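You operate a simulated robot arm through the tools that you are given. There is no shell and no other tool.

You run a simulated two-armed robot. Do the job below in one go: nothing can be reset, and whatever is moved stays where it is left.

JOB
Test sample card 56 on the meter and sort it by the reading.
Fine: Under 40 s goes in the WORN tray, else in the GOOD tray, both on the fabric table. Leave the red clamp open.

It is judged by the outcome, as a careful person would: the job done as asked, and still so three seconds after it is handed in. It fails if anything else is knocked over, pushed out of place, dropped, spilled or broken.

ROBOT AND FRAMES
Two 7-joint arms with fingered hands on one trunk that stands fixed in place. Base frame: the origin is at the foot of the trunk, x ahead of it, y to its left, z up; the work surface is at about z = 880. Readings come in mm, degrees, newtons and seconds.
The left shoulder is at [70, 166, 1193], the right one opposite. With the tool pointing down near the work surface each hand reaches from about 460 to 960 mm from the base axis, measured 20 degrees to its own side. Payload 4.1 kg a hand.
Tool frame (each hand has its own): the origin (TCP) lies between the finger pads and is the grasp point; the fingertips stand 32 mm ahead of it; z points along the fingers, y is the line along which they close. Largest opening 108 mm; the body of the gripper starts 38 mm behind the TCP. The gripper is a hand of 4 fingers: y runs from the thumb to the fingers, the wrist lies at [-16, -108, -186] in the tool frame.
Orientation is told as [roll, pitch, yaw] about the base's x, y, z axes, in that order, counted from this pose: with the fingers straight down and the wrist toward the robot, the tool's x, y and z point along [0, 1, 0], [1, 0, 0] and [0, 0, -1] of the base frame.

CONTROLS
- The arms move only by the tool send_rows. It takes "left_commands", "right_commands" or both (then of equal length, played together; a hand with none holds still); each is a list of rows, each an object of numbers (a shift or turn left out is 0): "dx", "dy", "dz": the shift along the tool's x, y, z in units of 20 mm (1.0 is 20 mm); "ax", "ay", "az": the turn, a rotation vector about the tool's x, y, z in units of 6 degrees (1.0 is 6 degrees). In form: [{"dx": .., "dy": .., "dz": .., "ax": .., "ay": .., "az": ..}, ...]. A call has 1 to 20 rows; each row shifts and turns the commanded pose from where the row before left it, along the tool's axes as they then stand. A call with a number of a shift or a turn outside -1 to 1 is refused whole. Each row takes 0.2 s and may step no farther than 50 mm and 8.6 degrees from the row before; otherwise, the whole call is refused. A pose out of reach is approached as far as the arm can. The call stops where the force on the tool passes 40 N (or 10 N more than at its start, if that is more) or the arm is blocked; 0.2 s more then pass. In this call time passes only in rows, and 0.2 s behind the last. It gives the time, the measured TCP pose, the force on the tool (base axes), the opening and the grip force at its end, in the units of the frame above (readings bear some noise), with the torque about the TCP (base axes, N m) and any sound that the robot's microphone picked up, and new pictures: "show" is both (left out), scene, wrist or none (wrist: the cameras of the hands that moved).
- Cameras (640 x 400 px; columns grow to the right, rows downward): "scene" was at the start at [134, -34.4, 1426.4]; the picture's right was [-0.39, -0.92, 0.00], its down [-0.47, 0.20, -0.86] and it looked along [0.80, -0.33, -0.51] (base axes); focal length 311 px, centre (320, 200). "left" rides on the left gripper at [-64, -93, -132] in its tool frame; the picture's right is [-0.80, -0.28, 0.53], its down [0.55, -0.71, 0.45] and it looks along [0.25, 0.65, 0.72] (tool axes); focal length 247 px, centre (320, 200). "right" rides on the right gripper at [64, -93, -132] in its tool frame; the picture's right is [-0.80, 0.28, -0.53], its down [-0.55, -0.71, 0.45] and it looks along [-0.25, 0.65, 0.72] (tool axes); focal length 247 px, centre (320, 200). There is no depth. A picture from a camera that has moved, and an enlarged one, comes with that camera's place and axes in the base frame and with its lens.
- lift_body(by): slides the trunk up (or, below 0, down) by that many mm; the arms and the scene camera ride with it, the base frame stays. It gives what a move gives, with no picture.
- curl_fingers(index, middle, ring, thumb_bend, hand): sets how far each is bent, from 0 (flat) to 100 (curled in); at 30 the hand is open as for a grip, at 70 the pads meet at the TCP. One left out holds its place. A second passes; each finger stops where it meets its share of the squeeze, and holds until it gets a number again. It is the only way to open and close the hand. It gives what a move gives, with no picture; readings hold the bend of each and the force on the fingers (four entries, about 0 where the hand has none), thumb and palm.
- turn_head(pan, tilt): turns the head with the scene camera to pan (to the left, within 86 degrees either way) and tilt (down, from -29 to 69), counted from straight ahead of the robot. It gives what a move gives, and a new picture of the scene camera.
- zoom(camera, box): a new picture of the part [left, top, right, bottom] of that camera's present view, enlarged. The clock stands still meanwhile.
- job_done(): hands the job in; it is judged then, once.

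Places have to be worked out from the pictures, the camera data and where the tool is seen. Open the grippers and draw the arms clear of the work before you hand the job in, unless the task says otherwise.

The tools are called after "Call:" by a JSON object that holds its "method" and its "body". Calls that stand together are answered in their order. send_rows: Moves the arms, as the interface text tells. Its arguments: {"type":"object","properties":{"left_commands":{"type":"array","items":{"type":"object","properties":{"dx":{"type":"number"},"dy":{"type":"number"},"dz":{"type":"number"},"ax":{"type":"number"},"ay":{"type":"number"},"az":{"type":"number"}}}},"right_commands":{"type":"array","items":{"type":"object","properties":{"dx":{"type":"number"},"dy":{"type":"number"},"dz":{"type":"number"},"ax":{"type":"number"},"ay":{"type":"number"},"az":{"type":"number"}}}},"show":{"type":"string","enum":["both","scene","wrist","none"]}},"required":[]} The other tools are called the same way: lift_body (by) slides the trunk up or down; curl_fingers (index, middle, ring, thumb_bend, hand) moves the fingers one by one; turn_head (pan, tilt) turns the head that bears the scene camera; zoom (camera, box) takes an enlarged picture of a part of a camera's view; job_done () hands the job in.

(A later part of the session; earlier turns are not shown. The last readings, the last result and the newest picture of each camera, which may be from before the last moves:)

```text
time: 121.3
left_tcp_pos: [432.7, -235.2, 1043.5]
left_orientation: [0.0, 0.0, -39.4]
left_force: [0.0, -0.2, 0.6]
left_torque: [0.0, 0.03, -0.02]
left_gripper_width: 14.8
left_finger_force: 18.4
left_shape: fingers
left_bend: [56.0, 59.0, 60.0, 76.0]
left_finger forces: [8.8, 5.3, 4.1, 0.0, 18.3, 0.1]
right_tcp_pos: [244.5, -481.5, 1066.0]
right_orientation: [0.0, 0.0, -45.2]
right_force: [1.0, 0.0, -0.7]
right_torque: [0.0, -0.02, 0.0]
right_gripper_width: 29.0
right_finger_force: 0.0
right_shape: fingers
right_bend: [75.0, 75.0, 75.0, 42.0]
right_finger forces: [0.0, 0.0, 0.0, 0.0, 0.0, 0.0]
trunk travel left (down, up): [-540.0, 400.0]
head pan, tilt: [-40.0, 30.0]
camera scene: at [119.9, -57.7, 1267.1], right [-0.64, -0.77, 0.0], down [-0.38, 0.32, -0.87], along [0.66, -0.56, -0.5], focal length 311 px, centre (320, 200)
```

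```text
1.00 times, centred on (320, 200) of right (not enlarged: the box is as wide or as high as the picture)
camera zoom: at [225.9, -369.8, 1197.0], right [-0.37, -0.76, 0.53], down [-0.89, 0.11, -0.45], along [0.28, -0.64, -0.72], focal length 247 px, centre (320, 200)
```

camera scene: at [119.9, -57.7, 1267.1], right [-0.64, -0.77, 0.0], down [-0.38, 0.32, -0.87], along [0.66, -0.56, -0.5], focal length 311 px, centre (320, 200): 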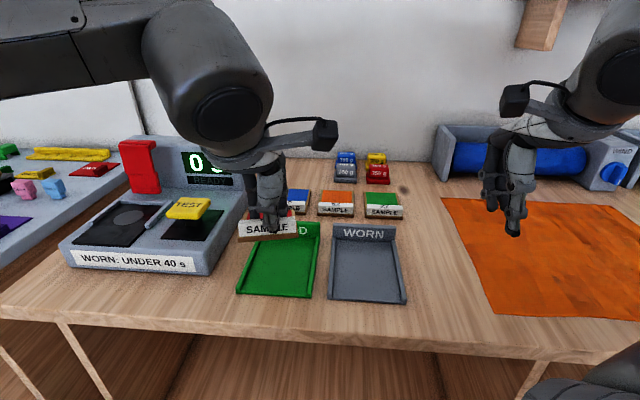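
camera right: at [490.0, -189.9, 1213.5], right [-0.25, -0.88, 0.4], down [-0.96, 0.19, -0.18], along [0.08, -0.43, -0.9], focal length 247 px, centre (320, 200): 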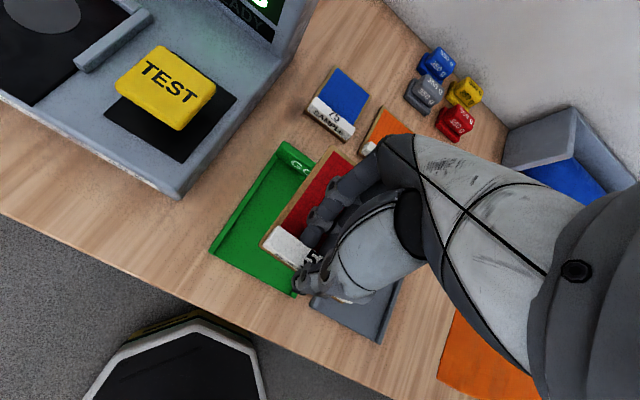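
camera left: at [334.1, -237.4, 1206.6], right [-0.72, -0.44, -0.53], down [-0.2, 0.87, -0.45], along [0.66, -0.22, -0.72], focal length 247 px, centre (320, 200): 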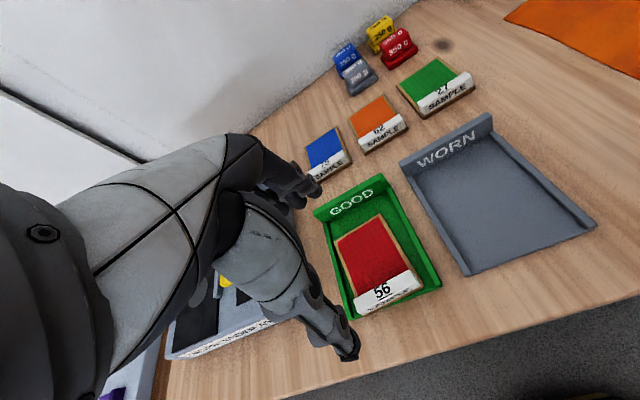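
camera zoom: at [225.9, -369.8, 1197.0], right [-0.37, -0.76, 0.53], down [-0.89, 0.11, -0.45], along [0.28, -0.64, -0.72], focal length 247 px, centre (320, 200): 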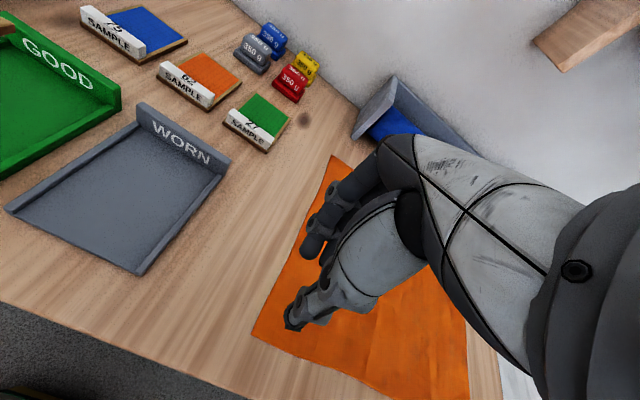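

The card hangs about 12° nose-down at its far end and about 4° low on the left, with its yaw near −38°. I'll correct all three with the hand: yaw −7°, forward tilt 12° and a small roll.

Call:
{"method": "send_rows", "body": {"left_commands": [{"az": 0.57}, {"az": 0.56}, {"ax": -1}, {"ax": -1}, {"ay": 0.65}], "show": "none"}}

Call:
{"method": "turn_head", "body": {"pan": -45, "tilt": 30}}

Call:
{"method": "zoom", "body": {"camera": "scene", "box": [190, 150, 330, 260]}}

```text
time: 122.5
left_tcp_pos: [430.0, -236.4, 1043.7]
left_orientation: [4.0, -11.9, -46.2]
left_force: [-0.7, 0.2, -0.8]
left_torque: [0.05, 0.02, 0.01]
left_gripper_width: 15.0
left_finger_force: 18.1
left_shape: fingers
left_bend: [56.0, 59.0, 60.0, 76.0]
left_finger forces: [9.0, 5.3, 4.0, 0.1, 18.2, 0.2]
right_tcp_pos: [243.9, -482.1, 1066.0]
right_orientation: [0.1, 0.1, -45.2]
right_force: [-0.2, -0.2, 0.8]
right_torque: [-0.02, -0.03, 0.0]
right_gripper_width: 29.1
right_finger_force: 0.0
right_shape: fingers
right_bend: [75.0, 75.0, 75.0, 42.0]
right_finger forces: [0.1, 0.0, 0.0, 0.0, 0.0, 0.0]
trunk travel left (down, up): [-540.0, 400.0]
head pan, tilt: [-40.0, 30.0]
```

```text
time: 123.2
left_tcp_pos: [431.1, -233.9, 1043.8]
left_orientation: [3.9, -12.1, -46.2]
left_force: [-0.2, 0.0, 0.4]
left_torque: [0.0, 0.04, -0.01]
left_gripper_width: 15.0
left_finger_force: 18.5
left_shape: fingers
left_bend: [56.0, 59.0, 60.0, 76.0]
left_finger forces: [9.0, 5.1, 4.0, 0.0, 18.2, 0.1]
right_tcp_pos: [246.2, -480.7, 1066.0]
right_orientation: [0.1, 0.1, -45.2]
right_force: [-0.4, -0.3, 0.2]
right_torque: [0.01, 0.0, -0.04]
right_gripper_width: 29.0
right_finger_force: 0.0
right_shape: fingers
right_bend: [75.0, 75.0, 75.0, 42.0]
right_finger forces: [0.0, 0.0, 0.0, 0.1, 0.0, 0.0]
trunk travel left (down, up): [-540.0, 400.0]
head pan, tilt: [-45.0, 30.0]
camera scene: at [114.8, -63.2, 1267.1], right [-0.71, -0.71, 0.0], down [-0.35, 0.35, -0.87], along [0.61, -0.61, -0.5], focal length 311 px, centre (320, 200)
```

scene: 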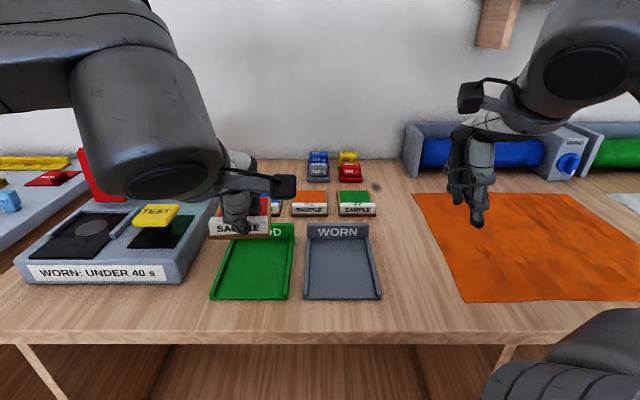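

```text
3.64 times, centred on (260, 205) of scene
camera zoom: at [114.8, -63.2, 1267.1], right [-0.71, -0.71, 0.0], down [-0.35, 0.35, -0.87], along [0.61, -0.61, -0.5], focal length 1130 px, centre (538, 182)
```

zoom: 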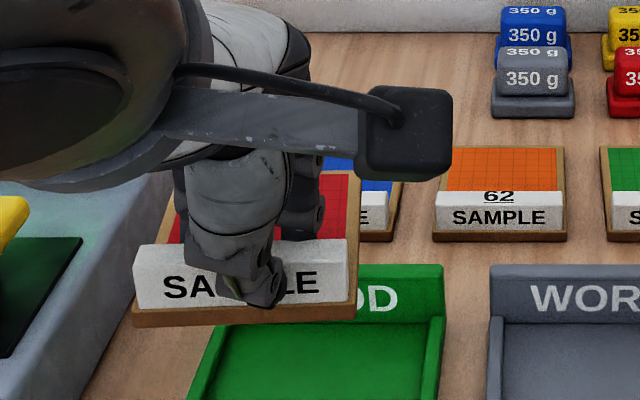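

The card's far end points about 9° to the left of the bench axis and my roll correction was unnecessary. I'll undo the roll and turn the hand a further 9°.

Call:
{"method": "send_rows", "body": {"left_commands": [{"ay": -0.65}, {"ay": -0.15, "az": 0.72}, {"ay": -0.15, "az": 0.72}], "show": "none"}}

Call:
{"method": "zoom", "body": {"camera": "scene", "box": [190, 150, 330, 260]}}

Call:
{"method": "zoom", "body": {"camera": "left", "box": [160, 60, 480, 330]}}

```text
time: 124.0
left_tcp_pos: [433.1, -233.1, 1042.8]
left_orientation: [0.1, -12.0, -55.2]
left_force: [0.5, 0.2, -0.3]
left_torque: [0.03, 0.05, 0.02]
left_gripper_width: 15.0
left_finger_force: 18.3
left_shape: fingers
left_bend: [56.0, 59.0, 60.0, 76.0]
left_finger forces: [9.0, 5.2, 4.0, 0.1, 18.1, 0.0]
right_tcp_pos: [244.6, -481.6, 1066.7]
right_orientation: [0.0, 0.2, -45.2]
right_force: [0.1, -0.2, -0.3]
right_torque: [-0.03, 0.0, 0.04]
right_gripper_width: 28.6
right_finger_force: 0.0
right_shape: fingers
right_bend: [75.0, 75.0, 75.0, 42.0]
right_finger forces: [0.0, 0.1, 0.0, 0.0, 0.0, 0.0]
trunk travel left (down, up): [-540.0, 400.0]
head pan, tilt: [-45.0, 30.0]
```

```text
3.64 times, centred on (260, 205) of scene
camera zoom: at [115.2, -63.1, 1267.1], right [-0.71, -0.71, 0.0], down [-0.35, 0.35, -0.87], along [0.61, -0.61, -0.5], focal length 1130 px, centre (538, 182)
```

zoom: 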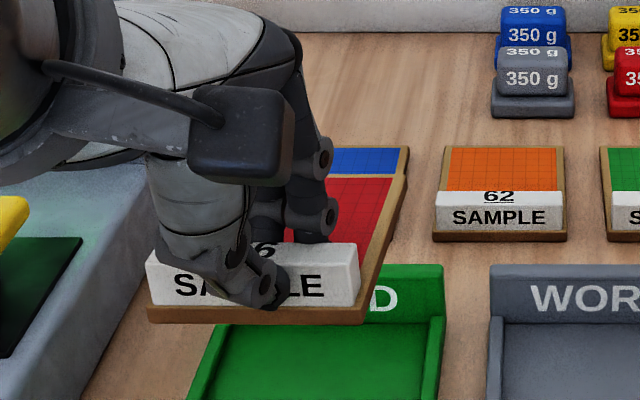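

```text
1.48 times, centred on (320, 195) of left
camera zoom: at [311.8, -173.5, 1152.2], right [-0.75, -0.32, -0.58], down [0.11, 0.8, -0.58], along [0.65, -0.5, -0.57], focal length 366 px, centre (320, 207)
```

zoom: 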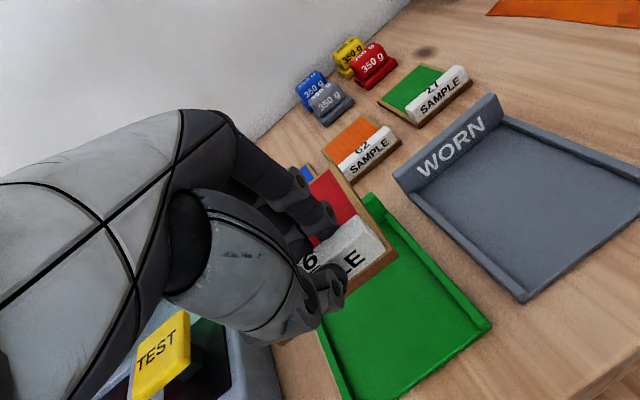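

The card is now square and level to the bench within about 2–3° (front at TCP a+16, underside TCP−49). I'll carry it left at this height to the pocket's column, passing 20 mm above the TEST button.

Call:
{"method": "send_rows", "body": {"left_commands": [{"az": -0.25}, {"dx": 0.955, "dy": -0.143, "dz": -0.03}, {"dx": 0.955, "dy": -0.143, "dz": -0.03}, {"dx": 0.955, "dy": -0.143, "dz": -0.03}, {"dx": 0.955, "dy": -0.143, "dz": -0.03}, {"dx": 0.955, "dy": -0.143, "dz": -0.03}, {"dx": 0.955, "dy": -0.143, "dz": -0.03}, {"dx": 0.955, "dy": -0.143, "dz": -0.03}, {"dx": 0.955, "dy": -0.143, "dz": -0.03}, {"dx": 0.955, "dy": -0.143, "dz": -0.03}, {"dx": 0.955, "dy": -0.143, "dz": -0.03}, {"dx": 0.955, "dy": -0.143, "dz": -0.03}, {"dx": 0.955, "dy": -0.143, "dz": -0.03}, {"dx": 0.955, "dy": -0.143, "dz": -0.03}, {"dx": 0.955, "dy": -0.143, "dz": -0.03}, {"dx": 0.955, "dy": -0.143, "dz": -0.03}, {"dx": 0.955, "dy": -0.143, "dz": -0.03}], "show": "both"}}

```text
time: 127.5
left_tcp_pos: [635.7, -29.5, 1044.4]
left_orientation: [-0.3, -12.0, -53.5]
left_force: [0.5, 0.2, -0.1]
left_torque: [0.04, -0.01, 0.0]
left_gripper_width: 14.9
left_finger_force: 17.8
left_shape: fingers
left_bend: [56.0, 59.0, 60.0, 76.0]
left_finger forces: [9.1, 5.1, 3.9, 0.0, 18.1, 0.0]
left hand out of reach, approached as far as the arm can: row 17
right_tcp_pos: [244.4, -481.5, 1066.0]
right_orientation: [0.1, 0.1, -45.2]
right_force: [-0.3, 0.3, 0.1]
right_torque: [0.03, -0.01, -0.01]
right_gripper_width: 28.6
right_finger_force: 0.0
right_shape: fingers
right_bend: [75.0, 75.0, 75.0, 42.0]
right_finger forces: [0.0, 0.0, 0.0, 0.0, 0.1, 0.0]
trunk travel left (down, up): [-540.0, 400.0]
head pan, tilt: [-45.0, 30.0]
camera scene: at [114.5, -63.8, 1267.1], right [-0.71, -0.71, 0.0], down [-0.35, 0.35, -0.87], along [0.61, -0.61, -0.5], focal length 311 px, centre (320, 200)
camera left: at [513.8, 28.5, 1152.5], right [-0.74, -0.34, -0.58], down [0.08, 0.81, -0.59], along [0.66, -0.48, -0.57], focal length 247 px, centre (320, 200)
```

scene: 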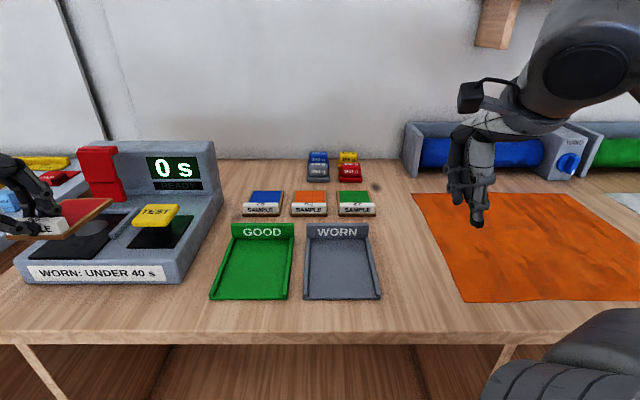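
left: 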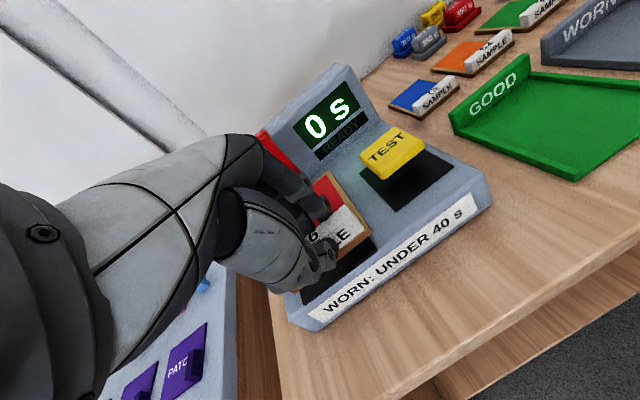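

It stopped about 20 mm short in b (TCP a≈470, b≈−429). I'll turn the head to watch the pocket and try the remaining diagonal move forward-left.

Call:
{"method": "turn_head", "body": {"pan": -18, "tilt": 32}}

Call:
{"method": "send_rows", "body": {"left_commands": [{"dx": 0.487, "dy": 0.753, "dz": 0.16}, {"dx": 0.487, "dy": 0.753, "dz": 0.16}, {"dx": 0.487, "dy": 0.753, "dz": 0.16}], "show": "both"}}

```text
time: 128.5
left_tcp_pos: [634.3, -27.9, 1043.4]
left_orientation: [-0.3, -12.0, -53.5]
left_force: [-0.2, -0.2, -0.1]
left_torque: [0.03, 0.04, 0.0]
left_gripper_width: 15.0
left_finger_force: 18.4
left_shape: fingers
left_bend: [56.0, 59.0, 60.0, 76.0]
left_finger forces: [9.1, 5.0, 3.9, 0.0, 18.1, 0.1]
right_tcp_pos: [245.9, -481.0, 1067.0]
right_orientation: [0.0, 0.1, -45.2]
right_force: [-0.1, -0.3, 0.6]
right_torque: [0.0, -0.01, 0.0]
right_gripper_width: 28.7
right_finger_force: 0.1
right_shape: fingers
right_bend: [75.0, 75.0, 75.0, 42.0]
right_finger forces: [0.0, 0.1, 0.0, 0.1, 0.0, 0.0]
trunk travel left (down, up): [-540.0, 400.0]
head pan, tilt: [-18.0, 32.0]
camera scene: at [135.9, -27.3, 1264.0], right [-0.31, -0.95, 0.0], down [-0.5, 0.16, -0.85], along [0.81, -0.26, -0.53], focal length 311 px, centre (320, 200)
```

scene: 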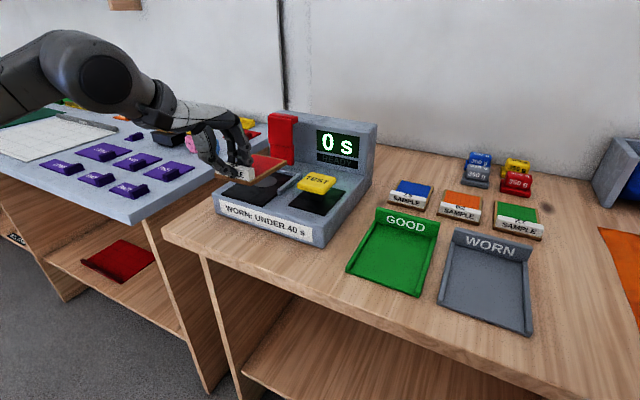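

```text
time: 129.3
left_tcp_pos: [635.6, -28.6, 1042.0]
left_orientation: [-0.3, -12.1, -53.4]
left_force: [0.1, -1.0, 0.1]
left_torque: [0.0, 0.02, 0.03]
left_gripper_width: 14.7
left_finger_force: 18.2
left_shape: fingers
left_bend: [56.0, 59.0, 60.0, 76.0]
left_finger forces: [9.2, 5.1, 3.9, 0.0, 18.1, 0.0]
left hand out of reach, approached as far as the arm can: row 1, 2, 3
right_tcp_pos: [244.3, -480.3, 1066.8]
right_orientation: [-0.1, 0.1, -45.3]
right_force: [0.0, 0.5, 0.2]
right_torque: [0.05, 0.01, 0.01]
right_gripper_width: 28.8
right_finger_force: 0.0
right_shape: fingers
right_bend: [75.0, 75.0, 75.0, 42.0]
right_finger forces: [0.1, 0.0, 0.0, 0.0, 0.1, 0.0]
trunk travel left (down, up): [-540.0, 400.0]
head pan, tilt: [-18.0, 32.0]
camera scene: at [136.0, -27.1, 1264.0], right [-0.31, -0.95, 0.0], down [-0.5, 0.16, -0.85], along [0.81, -0.26, -0.53], focal length 311 px, centre (320, 200)
camera left: at [513.9, 28.7, 1152.3], right [-0.74, -0.34, -0.58], down [0.08, 0.81, -0.59], along [0.66, -0.48, -0.57], focal length 247 px, centre (320, 200)
```

scene: 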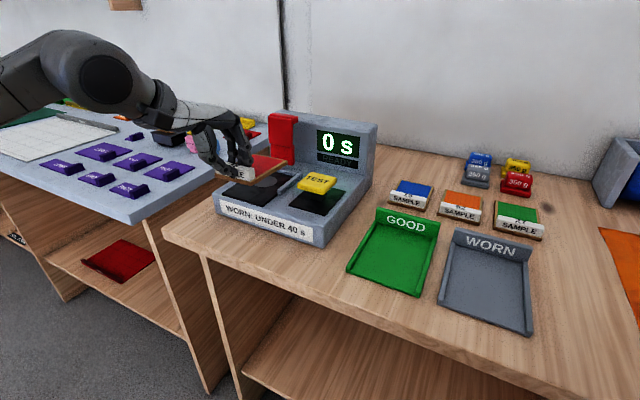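
left: 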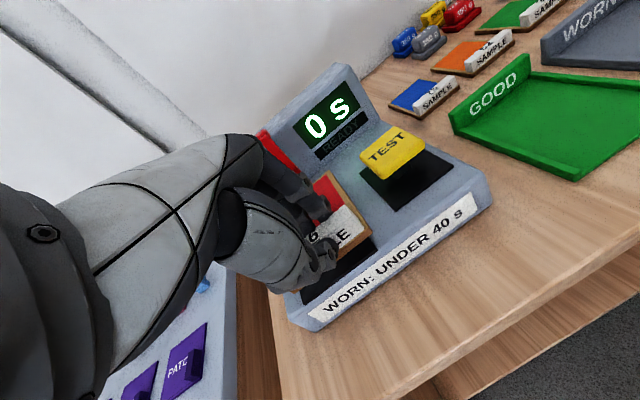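

The arm is stuck because of the −53° yaw, not distance: earlier it reached this spot at −45°. I'll turn the hand back to −45° and retry the move toward the pocket.

Call:
{"method": "send_rows", "body": {"left_commands": [{"ay": 0.15, "az": -0.69}, {"ay": 0.15, "az": -0.69}, {"dx": 0.4, "dy": 0.75, "dz": 0.16}, {"dx": 0.4, "dy": 0.75, "dz": 0.16}, {"dx": 0.3, "dy": 0.75, "dz": 0.16}], "show": "both"}}

```text
time: 130.5
left_tcp_pos: [684.8, -47.4, 1041.2]
left_orientation: [-0.2, -11.9, -45.0]
left_force: [0.6, 0.3, -1.1]
left_torque: [-0.02, 0.01, 0.03]
left_gripper_width: 15.2
left_finger_force: 18.2
left_shape: fingers
left_bend: [56.0, 59.0, 60.0, 76.0]
left_finger forces: [9.1, 5.1, 3.9, 0.0, 18.1, 0.0]
right_tcp_pos: [246.1, -481.3, 1065.6]
right_orientation: [0.0, 0.1, -45.2]
right_force: [0.5, 0.2, 0.6]
right_torque: [-0.01, 0.01, 0.0]
right_gripper_width: 29.0
right_finger_force: 0.2
right_shape: fingers
right_bend: [75.0, 75.0, 75.0, 42.0]
right_finger forces: [0.0, 0.1, 0.1, 0.0, 0.0, 0.1]
trunk travel left (down, up): [-540.0, 400.0]
head pan, tilt: [-18.0, 32.0]
camera scene: at [136.5, -27.6, 1263.9], right [-0.31, -0.95, 0.0], down [-0.5, 0.16, -0.85], along [0.81, -0.26, -0.53], focal length 311 px, centre (320, 200)
camera left: at [555.6, -8.2, 1151.4], right [-0.68, -0.45, -0.58], down [-0.04, 0.81, -0.59], along [0.73, -0.38, -0.57], focal length 247 px, centre (320, 200)
```

scene: 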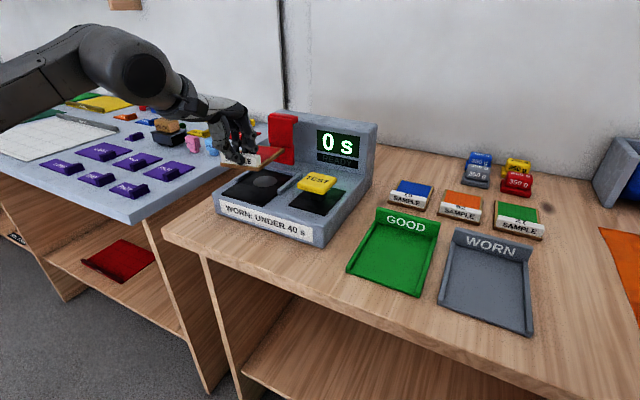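
left: 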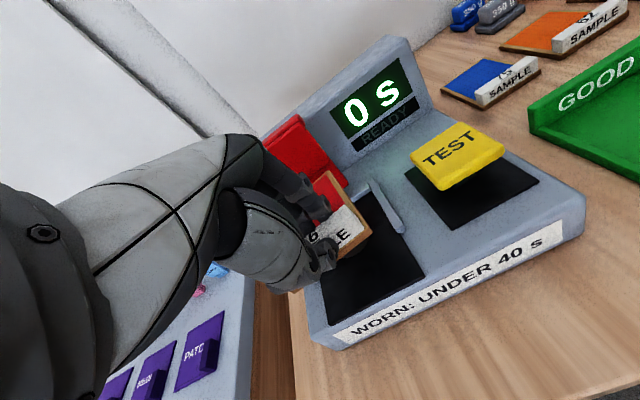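

That worked: TCP is at a≈518, b≈−451, right over the pocket. The card points about 8.5° left, so I'll try turning the hand a few degrees here in place.

Call:
{"method": "send_rows", "body": {"left_commands": [{"ay": -0.1, "az": 0.5}, {"ay": -0.1, "az": 0.5}], "show": "none"}}

Call:
{"method": "zoom", "body": {"camera": "scene", "box": [190, 100, 380, 250]}}

Call:
{"method": "zoom", "body": {"camera": "left", "box": [230, 100, 470, 310]}}

```text
time: 131.1
left_tcp_pos: [684.6, -45.0, 1042.5]
left_orientation: [-0.3, -12.0, -48.2]
left_force: [0.4, -0.4, -0.2]
left_torque: [0.04, 0.04, -0.01]
left_gripper_width: 15.0
left_finger_force: 18.0
left_shape: fingers
left_bend: [56.0, 59.0, 60.0, 76.0]
left_finger forces: [9.1, 5.1, 3.8, 0.1, 18.0, 0.0]
left hand out of reach, approached as far as the arm can: row 2
right_tcp_pos: [244.1, -482.3, 1066.0]
right_orientation: [0.0, 0.1, -45.2]
right_force: [0.3, 0.3, -0.6]
right_torque: [0.0, -0.02, -0.04]
right_gripper_width: 28.8
right_finger_force: 0.1
right_shape: fingers
right_bend: [75.0, 75.0, 75.0, 42.0]
right_finger forces: [0.0, 0.0, 0.0, 0.0, 0.1, 0.1]
trunk travel left (down, up): [-540.0, 400.0]
head pan, tilt: [-18.0, 32.0]
```

```text
2.67 times, centred on (285, 175) of scene
camera zoom: at [135.7, -27.2, 1264.0], right [-0.31, -0.95, 0.0], down [-0.5, 0.16, -0.85], along [0.81, -0.26, -0.53], focal length 829 px, centre (413, 267)
```

zoom: 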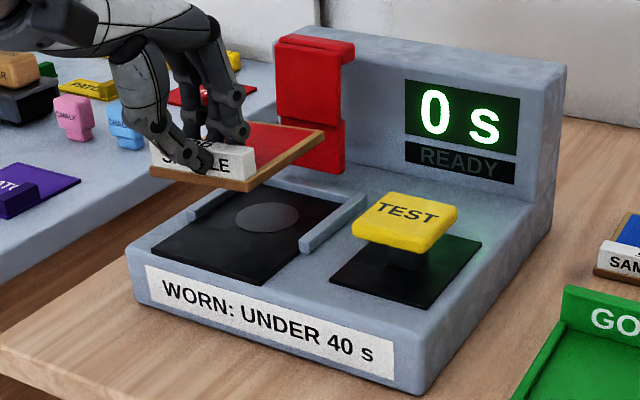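

```text
1.90 times, centred on (350, 205) of left
camera zoom: at [557.2, -0.7, 1151.7], right [-0.71, -0.41, -0.58], down [0.01, 0.81, -0.59], along [0.71, -0.42, -0.57], focal length 470 px, centre (263, 190)
```

zoom: 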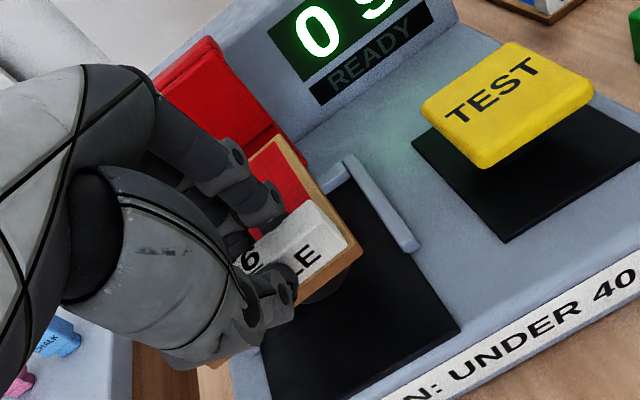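

The hand turned to −48°, leaving the card about 5° off. By the wrist view the card also needs to shift about 8 mm right to centre between the rails (inner edges b≈−405 and −504). I'll shift, lower 45 mm with the arm, and try turning a bit more.

Call:
{"method": "send_rows", "body": {"left_commands": [{"dx": -0.4}, {"dy": -0.156, "dz": 0.733}, {"dy": -0.156, "dz": 0.733}, {"dy": -0.156, "dz": 0.733}, {"ay": -0.1, "az": 0.45}, {"ay": -0.1, "az": 0.45}], "show": "none"}}

Call:
{"method": "zoom", "body": {"camera": "left", "box": [230, 100, 470, 310]}}

Call:
{"method": "zoom", "body": {"camera": "scene", "box": [190, 110, 350, 240]}}

```text
time: 132.5
left_tcp_pos: [677.3, -52.3, 995.4]
left_orientation: [-0.2, -12.0, -50.9]
left_force: [0.4, 0.7, -0.2]
left_torque: [0.01, 0.01, 0.0]
left_gripper_width: 15.1
left_finger_force: 18.2
left_shape: fingers
left_bend: [56.0, 59.0, 60.0, 76.0]
left_finger forces: [9.0, 5.1, 3.9, 0.0, 18.0, 0.0]
right_tcp_pos: [244.3, -480.9, 1065.8]
right_orientation: [0.0, 0.0, -45.2]
right_force: [0.2, -0.5, 0.9]
right_torque: [0.0, -0.01, 0.04]
right_gripper_width: 29.0
right_finger_force: 0.1
right_shape: fingers
right_bend: [75.0, 75.0, 75.0, 42.0]
right_finger forces: [0.1, 0.0, 0.0, 0.1, 0.0, 0.0]
trunk travel left (down, up): [-540.0, 400.0]
head pan, tilt: [-18.0, 32.0]
```

```text
1.90 times, centred on (350, 205) of left
camera zoom: at [553.0, -0.1, 1106.3], right [-0.73, -0.38, -0.58], down [0.05, 0.81, -0.59], along [0.69, -0.45, -0.57], focal length 470 px, centre (263, 190)
```

zoom: 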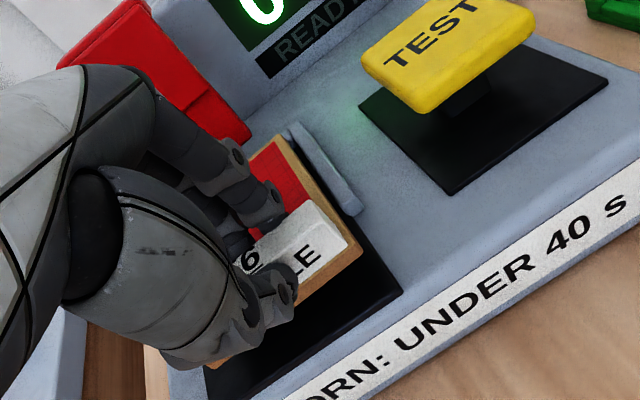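

```text
3.08 times, centred on (270, 175) of scene
camera zoom: at [135.8, -27.3, 1264.0], right [-0.31, -0.95, 0.0], down [-0.5, 0.16, -0.85], along [0.81, -0.26, -0.53], focal length 956 px, centre (474, 277)
```

zoom: 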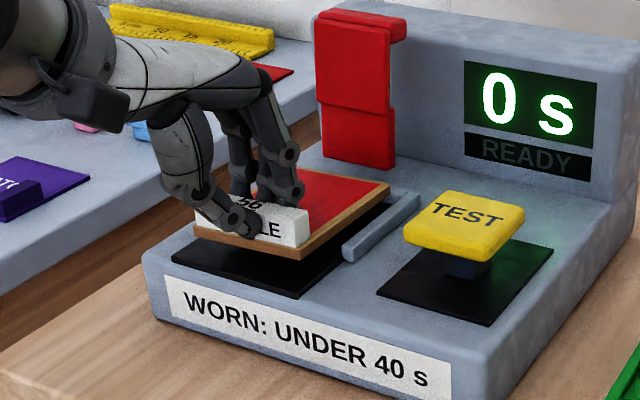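

Lower down the yaw reached −51°, leaving the card under 3° off and about 18 mm above the deck. I'll shift it 4.5 mm left to centre it between the rails and lower 12 mm.

Call:
{"method": "send_rows", "body": {"left_commands": [{"dx": 0.22}, {"dy": -0.063, "dz": 0.293}, {"dy": -0.063, "dz": 0.293}], "show": "none"}}

Call:
{"method": "zoom", "body": {"camera": "left", "box": [260, 120, 420, 260]}}

Call:
{"method": "zoom", "body": {"camera": "scene", "box": [210, 130, 330, 230]}}

```text
time: 133.3
left_tcp_pos: [677.5, -50.3, 997.2]
left_orientation: [-0.3, -12.0, -50.8]
left_force: [0.2, -0.6, -0.2]
left_torque: [-0.03, 0.02, 0.01]
left_gripper_width: 15.0
left_finger_force: 18.1
left_shape: fingers
left_bend: [56.0, 59.0, 60.0, 76.0]
left_finger forces: [9.1, 5.1, 3.8, 0.1, 18.0, 0.0]
left hand out of reach, approached as far as the arm can: row 1, 2, 3
right_tcp_pos: [244.6, -480.4, 1066.5]
right_orientation: [0.0, 0.0, -45.1]
right_force: [-0.1, -0.8, -0.1]
right_torque: [-0.04, -0.03, 0.04]
right_gripper_width: 28.6
right_finger_force: 0.1
right_shape: fingers
right_bend: [75.0, 75.0, 75.0, 42.0]
right_finger forces: [0.0, 0.1, 0.0, 0.1, 0.0, 0.2]
trunk travel left (down, up): [-540.0, 400.0]
head pan, tilt: [-18.0, 32.0]
```

```text
2.86 times, centred on (340, 190) of left
camera zoom: at [553.2, 0.0, 1106.4], right [-0.73, -0.38, -0.58], down [0.05, 0.81, -0.59], along [0.69, -0.45, -0.57], focal length 706 px, centre (263, 229)
```

zoom: 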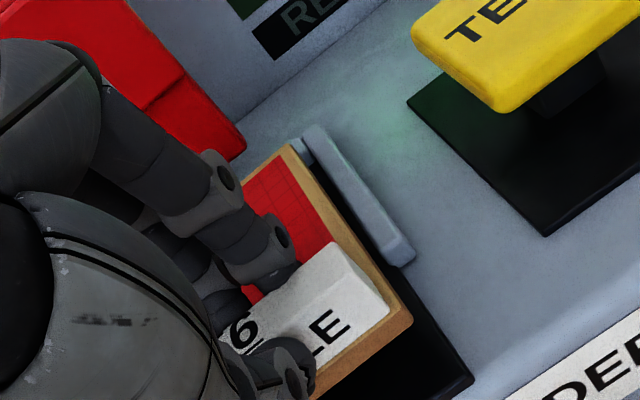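

```text
4.00 times, centred on (270, 180) of scene
camera zoom: at [136.0, -27.1, 1264.0], right [-0.31, -0.95, 0.0], down [-0.5, 0.16, -0.85], along [0.81, -0.26, -0.53], focal length 1243 px, centre (520, 280)
```

zoom: 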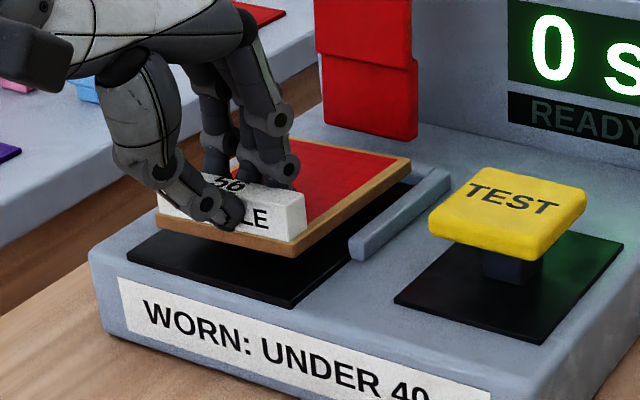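

By the wrist view the card now clears both rails (about 4 mm right, 7 mm left) and its far end is about 10 mm before the back rail. I'll lower with the trunk: 12 mm first.

Call:
{"method": "lift_body", "body": {"by": -12}}

Call:
{"method": "zoom", "body": {"camera": "scene", "box": [210, 130, 330, 230]}}

Call:
{"method": "zoom", "body": {"camera": "left", "box": [260, 120, 420, 260]}}

```text
time: 133.9
left_tcp_pos: [676.2, -51.1, 984.7]
left_orientation: [-0.2, -12.0, -50.9]
left_force: [0.4, -0.1, -0.2]
left_torque: [-0.04, -0.05, -0.02]
left_gripper_width: 14.9
left_finger_force: 17.9
left_shape: fingers
left_bend: [56.0, 59.0, 60.0, 76.0]
left_finger forces: [8.8, 5.2, 4.0, 0.1, 17.7, 0.0]
right_tcp_pos: [243.9, -480.8, 1056.0]
right_orientation: [0.1, 0.3, -45.1]
right_force: [0.1, -0.5, 0.4]
right_torque: [-0.02, 0.02, -0.01]
right_gripper_width: 28.8
right_finger_force: 0.0
right_shape: fingers
right_bend: [75.0, 75.0, 75.0, 42.0]
right_finger forces: [0.1, 0.1, 0.0, 0.1, 0.0, 0.0]
trunk travel left (down, up): [-528.0, 412.0]
head pan, tilt: [-18.0, 32.0]
```

```text
4.00 times, centred on (270, 180) of scene
camera zoom: at [135.6, -27.0, 1252.0], right [-0.31, -0.95, 0.0], down [-0.5, 0.16, -0.85], along [0.81, -0.26, -0.53], focal length 1243 px, centre (520, 280)
```

zoom: 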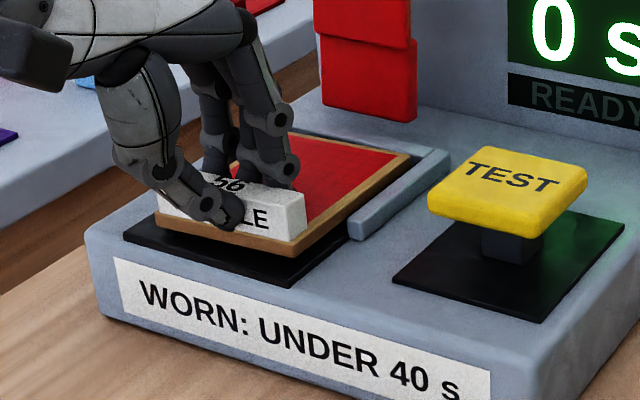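

```text
2.86 times, centred on (340, 190) of left
camera zoom: at [552.9, 0.1, 1094.6], right [-0.73, -0.38, -0.58], down [0.05, 0.81, -0.59], along [0.69, -0.45, -0.57], focal length 706 px, centre (263, 229)
```

zoom: 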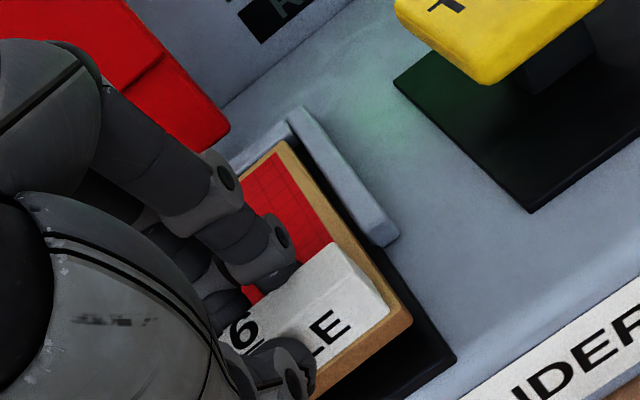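

It's entering the pocket with clear gaps to the right and back rails. Lowering 4 mm more.

Call:
{"method": "lift_body", "body": {"by": -4}}

Call:
{"method": "zoom", "body": {"camera": "scene", "box": [210, 130, 330, 230]}}

Call:
{"method": "zoom", "body": {"camera": "left", "box": [260, 120, 420, 260]}}

```text
time: 134.4
left_tcp_pos: [678.0, -52.3, 981.5]
left_orientation: [-0.1, -12.1, -50.8]
left_force: [0.4, -0.4, 1.6]
left_torque: [-0.02, -0.13, 0.03]
left_gripper_width: 14.9
left_finger_force: 17.6
left_shape: fingers
left_bend: [56.0, 59.0, 60.0, 76.0]
left_finger forces: [8.2, 5.6, 4.2, 0.1, 17.8, 0.1]
right_tcp_pos: [244.5, -481.3, 1050.4]
right_orientation: [0.0, 0.1, -45.2]
right_force: [0.4, 0.0, 0.0]
right_torque: [-0.01, 0.0, 0.05]
right_gripper_width: 28.9
right_finger_force: 0.1
right_shape: fingers
right_bend: [75.0, 75.0, 75.0, 42.0]
right_finger forces: [0.1, 0.0, 0.1, 0.0, 0.1, 0.0]
trunk travel left (down, up): [-524.0, 416.0]
head pan, tilt: [-18.0, 32.0]
```

```text
4.00 times, centred on (270, 180) of scene
camera zoom: at [135.6, -27.1, 1248.0], right [-0.31, -0.95, 0.0], down [-0.5, 0.16, -0.85], along [0.81, -0.26, -0.53], focal length 1243 px, centre (520, 280)
```

zoom: 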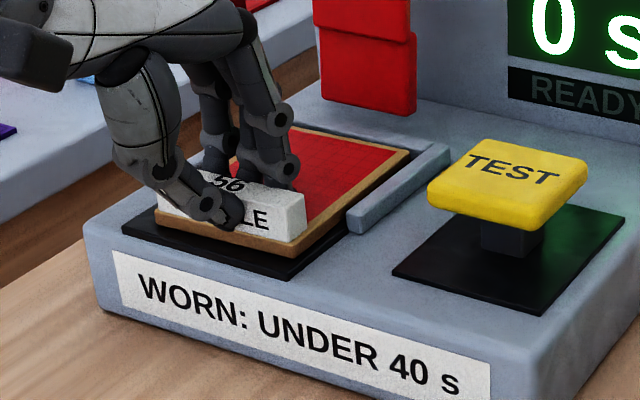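

```text
2.86 times, centred on (340, 190) of left
camera zoom: at [552.9, 0.0, 1090.7], right [-0.73, -0.38, -0.58], down [0.05, 0.81, -0.59], along [0.69, -0.45, -0.57], focal length 706 px, centre (263, 229)
```

zoom: 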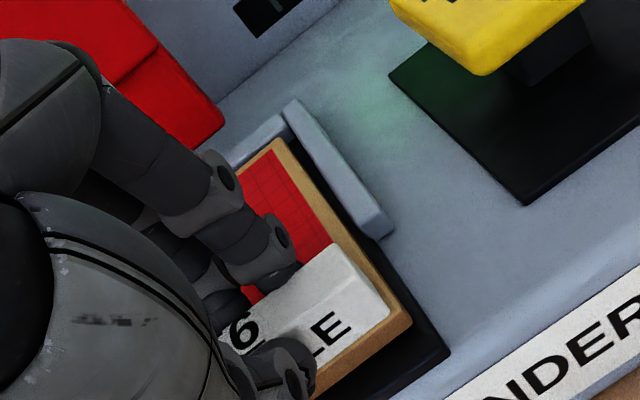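

Contact is just starting (1.6 N) and the card sits between the rails. I'll release by opening the thumb first.

Call:
{"method": "curl_fingers", "body": {"hand": "left", "thumb_bend": 50}}

Call:
{"method": "zoom", "body": {"camera": "scene", "box": [210, 130, 330, 230]}}

Call:
{"method": "zoom", "body": {"camera": "left", "box": [230, 100, 430, 280]}}

```text
time: 135.4
left_tcp_pos: [677.1, -52.4, 980.9]
left_orientation: [-0.1, -11.9, -50.7]
left_force: [0.3, -0.1, 0.2]
left_torque: [0.01, 0.0, 0.0]
left_gripper_width: 37.0
left_finger_force: 0.5
left_shape: fingers
left_bend: [64.0, 64.0, 64.0, 50.0]
left_finger forces: [0.1, 0.1, 0.0, 0.0, 0.0, 0.1]
right_tcp_pos: [244.9, -480.8, 1050.9]
right_orientation: [-0.1, 0.1, -45.2]
right_force: [-0.1, 0.7, 0.6]
right_torque: [0.01, 0.02, -0.03]
right_gripper_width: 28.6
right_finger_force: 0.1
right_shape: fingers
right_bend: [75.0, 75.0, 75.0, 42.0]
right_finger forces: [0.0, 0.0, 0.0, 0.0, 0.1, 0.1]
trunk travel left (down, up): [-524.0, 416.0]
head pan, tilt: [-18.0, 32.0]
```

```text
4.00 times, centred on (270, 180) of scene
camera zoom: at [135.9, -27.2, 1248.0], right [-0.31, -0.95, 0.0], down [-0.5, 0.16, -0.85], along [0.81, -0.26, -0.53], focal length 1243 px, centre (520, 280)
```

zoom: 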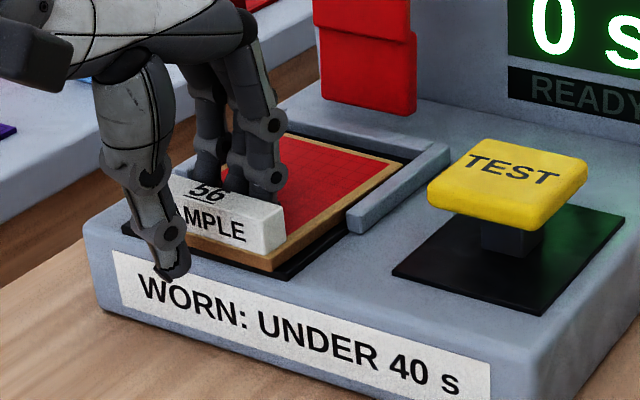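

```text
2.22 times, centred on (330, 190) of left
camera zoom: at [553.1, 0.0, 1090.4], right [-0.73, -0.38, -0.58], down [0.05, 0.81, -0.59], along [0.69, -0.45, -0.57], focal length 549 px, centre (298, 222)
```

zoom: 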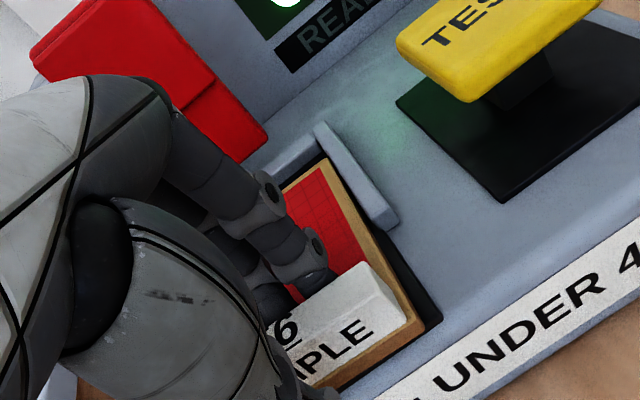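

The card lies flat in the pocket over the disc, with its front a little forward. I'll open the fingers and use the thumb to slide the label gently backward so the card seats near the back rail.

Call:
{"method": "curl_fingers", "body": {"hand": "left", "index": 42, "middle": 42, "ring": 42, "thumb_bend": 66}}

Call:
{"method": "zoom", "body": {"camera": "scene", "box": [210, 130, 330, 230]}}

Call:
{"method": "zoom", "body": {"camera": "left", "box": [230, 100, 430, 280]}}

```text
time: 136.4
left_tcp_pos: [678.0, -50.7, 981.1]
left_orientation: [-0.2, -12.0, -50.8]
left_force: [0.0, 0.0, -0.2]
left_torque: [-0.01, 0.04, 0.04]
left_gripper_width: 45.1
left_finger_force: 0.0
left_shape: fingers
left_bend: [42.0, 42.0, 42.0, 66.0]
left_finger forces: [0.0, 0.0, 0.0, 0.0, 0.0, 0.0]
right_tcp_pos: [245.6, -479.5, 1050.5]
right_orientation: [0.1, 0.1, -45.2]
right_force: [-0.6, -0.6, -0.3]
right_torque: [-0.06, -0.01, 0.0]
right_gripper_width: 28.8
right_finger_force: 0.0
right_shape: fingers
right_bend: [75.0, 75.0, 75.0, 42.0]
right_finger forces: [0.0, 0.0, 0.1, 0.0, 0.1, 0.0]
trunk travel left (down, up): [-524.0, 416.0]
head pan, tilt: [-18.0, 32.0]
```

```text
4.00 times, centred on (270, 180) of scene
camera zoom: at [135.9, -27.1, 1248.0], right [-0.31, -0.95, 0.0], down [-0.5, 0.16, -0.85], along [0.81, -0.26, -0.53], focal length 1243 px, centre (520, 280)
```

zoom: 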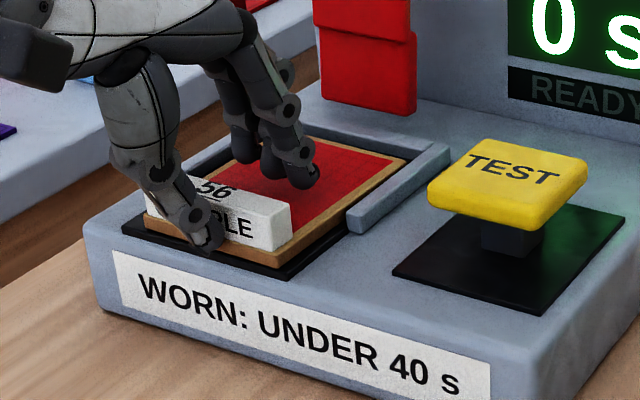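

```text
2.22 times, centred on (330, 190) of left
camera zoom: at [553.1, 0.0, 1090.4], right [-0.73, -0.38, -0.58], down [0.05, 0.81, -0.59], along [0.69, -0.45, -0.57], focal length 549 px, centre (298, 222)
```

zoom: 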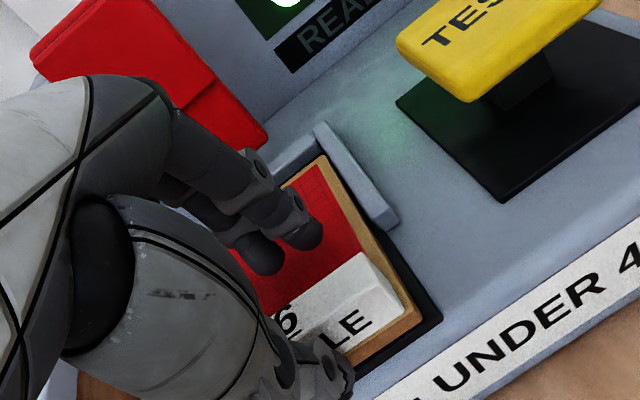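

The thumb nudged it back a few millimetres. I'll continue to 74.

Call:
{"method": "curl_fingers", "body": {"hand": "left", "thumb_bend": 74}}

Call:
{"method": "zoom", "body": {"camera": "scene", "box": [210, 130, 330, 230]}}

Call:
{"method": "zoom", "body": {"camera": "left", "box": [230, 100, 430, 280]}}

```text
time: 137.4
left_tcp_pos: [677.0, -52.2, 981.0]
left_orientation: [-0.2, -12.0, -50.8]
left_force: [-0.5, -0.7, -0.2]
left_torque: [-0.03, 0.01, 0.0]
left_gripper_width: 31.8
left_finger_force: 0.0
left_shape: fingers
left_bend: [42.0, 42.0, 42.0, 74.0]
left_finger forces: [0.0, 0.1, 0.0, 0.0, 0.0, 0.0]
right_tcp_pos: [245.5, -480.5, 1050.9]
right_orientation: [-0.1, 0.2, -45.1]
right_force: [0.3, -0.3, 0.1]
right_torque: [0.01, 0.02, -0.01]
right_gripper_width: 28.6
right_finger_force: 0.2
right_shape: fingers
right_bend: [75.0, 75.0, 75.0, 42.0]
right_finger forces: [0.1, 0.1, 0.0, 0.0, 0.0, 0.0]
trunk travel left (down, up): [-524.0, 416.0]
head pan, tilt: [-18.0, 32.0]
```

```text
4.00 times, centred on (270, 180) of scene
camera zoom: at [135.9, -27.1, 1248.0], right [-0.31, -0.95, 0.0], down [-0.5, 0.16, -0.85], along [0.81, -0.26, -0.53], focal length 1243 px, centre (520, 280)
```

zoom: 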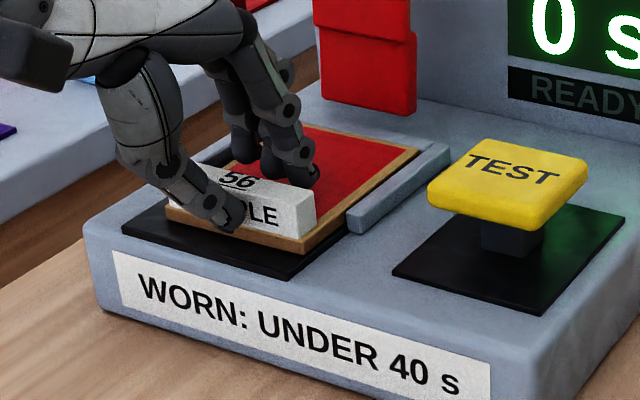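

```text
2.22 times, centred on (330, 190) of left
camera zoom: at [553.1, 0.0, 1090.4], right [-0.73, -0.38, -0.58], down [0.05, 0.81, -0.59], along [0.69, -0.45, -0.57], focal length 549 px, centre (298, 222)
```

zoom: 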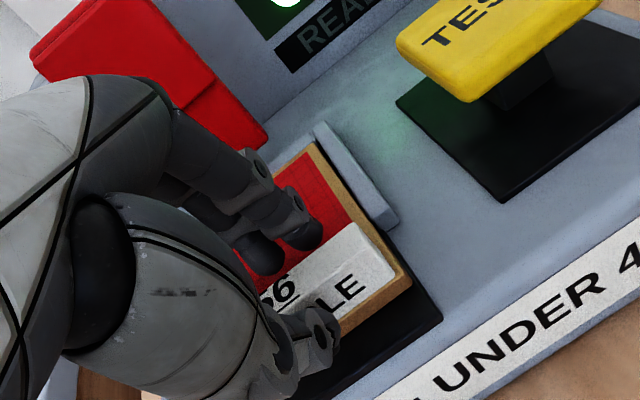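

The card is now seated at the back of the pocket, square between the rails. I'll open the thumb and lift the left hand straight up off the card.

Call:
{"method": "curl_fingers", "body": {"hand": "left", "thumb_bend": 45}}

Call:
{"method": "send_rows", "body": {"left_commands": [{"dy": 0.2, "dz": -0.95}, {"dy": 0.2, "dz": -0.95}, {"dy": 0.2, "dz": -0.95}, {"dy": 0.2, "dz": -0.95}], "show": "both"}}

Call:
{"method": "zoom", "body": {"camera": "scene", "box": [200, 90, 400, 250]}}

```text
time: 138.4
left_tcp_pos: [677.3, -52.0, 980.9]
left_orientation: [-0.2, -12.0, -50.9]
left_force: [0.8, -0.6, 0.0]
left_torque: [-0.03, -0.03, 0.0]
left_gripper_width: 72.4
left_finger_force: 0.1
left_shape: fingers
left_bend: [42.0, 42.0, 42.0, 45.0]
left_finger forces: [0.0, 0.1, 0.0, 0.0, 0.0, 0.0]
right_tcp_pos: [244.6, -480.5, 1050.5]
right_orientation: [0.0, 0.0, -45.2]
right_force: [-0.4, 0.7, 0.5]
right_torque: [0.0, 0.0, 0.01]
right_gripper_width: 29.0
right_finger_force: 0.0
right_shape: fingers
right_bend: [75.0, 75.0, 75.0, 42.0]
right_finger forces: [0.0, 0.0, 0.0, 0.0, 0.0, 0.1]
trunk travel left (down, up): [-524.0, 416.0]
head pan, tilt: [-18.0, 32.0]
```

```text
time: 139.4
left_tcp_pos: [677.0, -51.5, 1001.6]
left_orientation: [-0.2, -11.9, -50.6]
left_force: [-1.6, -0.7, -0.4]
left_torque: [0.01, 0.01, 0.02]
left_gripper_width: 72.6
left_finger_force: 0.1
left_shape: fingers
left_bend: [42.0, 42.0, 42.0, 45.0]
left_finger forces: [0.0, 0.0, 0.0, 0.1, 0.1, 0.0]
left hand out of reach, approached as far as the arm can: row 2, 3, 4
right_tcp_pos: [244.6, -481.6, 1050.2]
right_orientation: [0.0, 0.1, -45.2]
right_force: [0.1, -0.4, 0.6]
right_torque: [0.01, -0.01, -0.01]
right_gripper_width: 28.5
right_finger_force: 0.0
right_shape: fingers
right_bend: [75.0, 75.0, 75.0, 42.0]
right_finger forces: [0.0, 0.0, 0.0, 0.0, 0.0, 0.1]
trunk travel left (down, up): [-524.0, 416.0]
head pan, tilt: [-18.0, 32.0]
camera scene: at [136.1, -27.1, 1248.0], right [-0.31, -0.95, 0.0], down [-0.5, 0.16, -0.85], along [0.81, -0.26, -0.53], focal length 311 px, centre (320, 200)
camera left: at [553.1, -0.5, 1110.1], right [-0.72, -0.38, -0.58], down [0.04, 0.81, -0.59], along [0.69, -0.45, -0.57], focal length 247 px, centre (320, 200)
```

scene: 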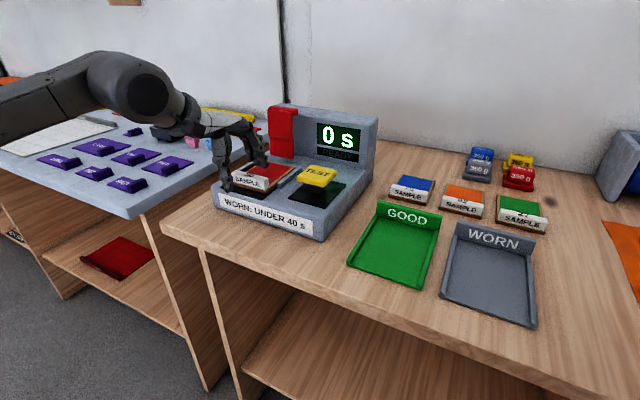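
left: 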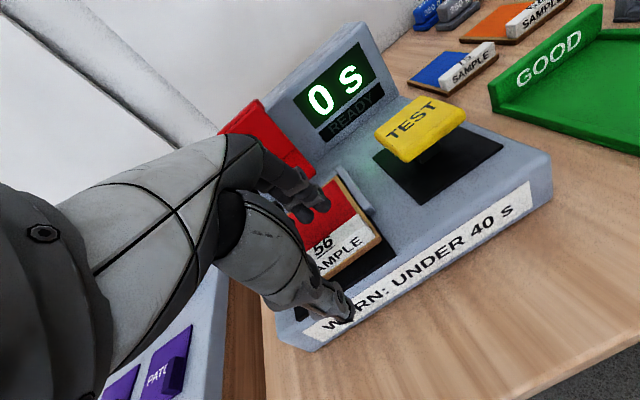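

```text
2.50 times, centred on (300, 170) of scene
camera zoom: at [136.1, -27.1, 1248.0], right [-0.31, -0.95, 0.0], down [-0.5, 0.16, -0.85], along [0.81, -0.26, -0.53], focal length 777 px, centre (370, 275)
```

zoom: 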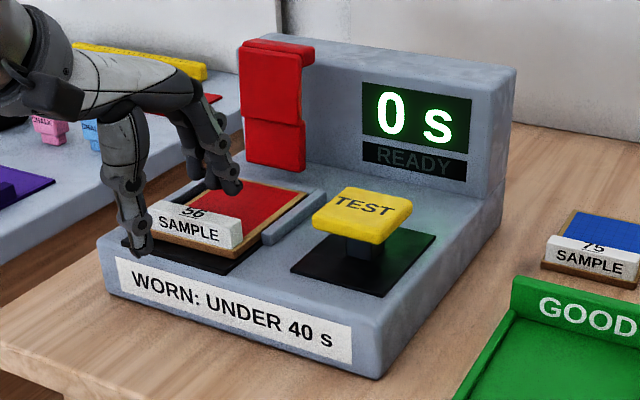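

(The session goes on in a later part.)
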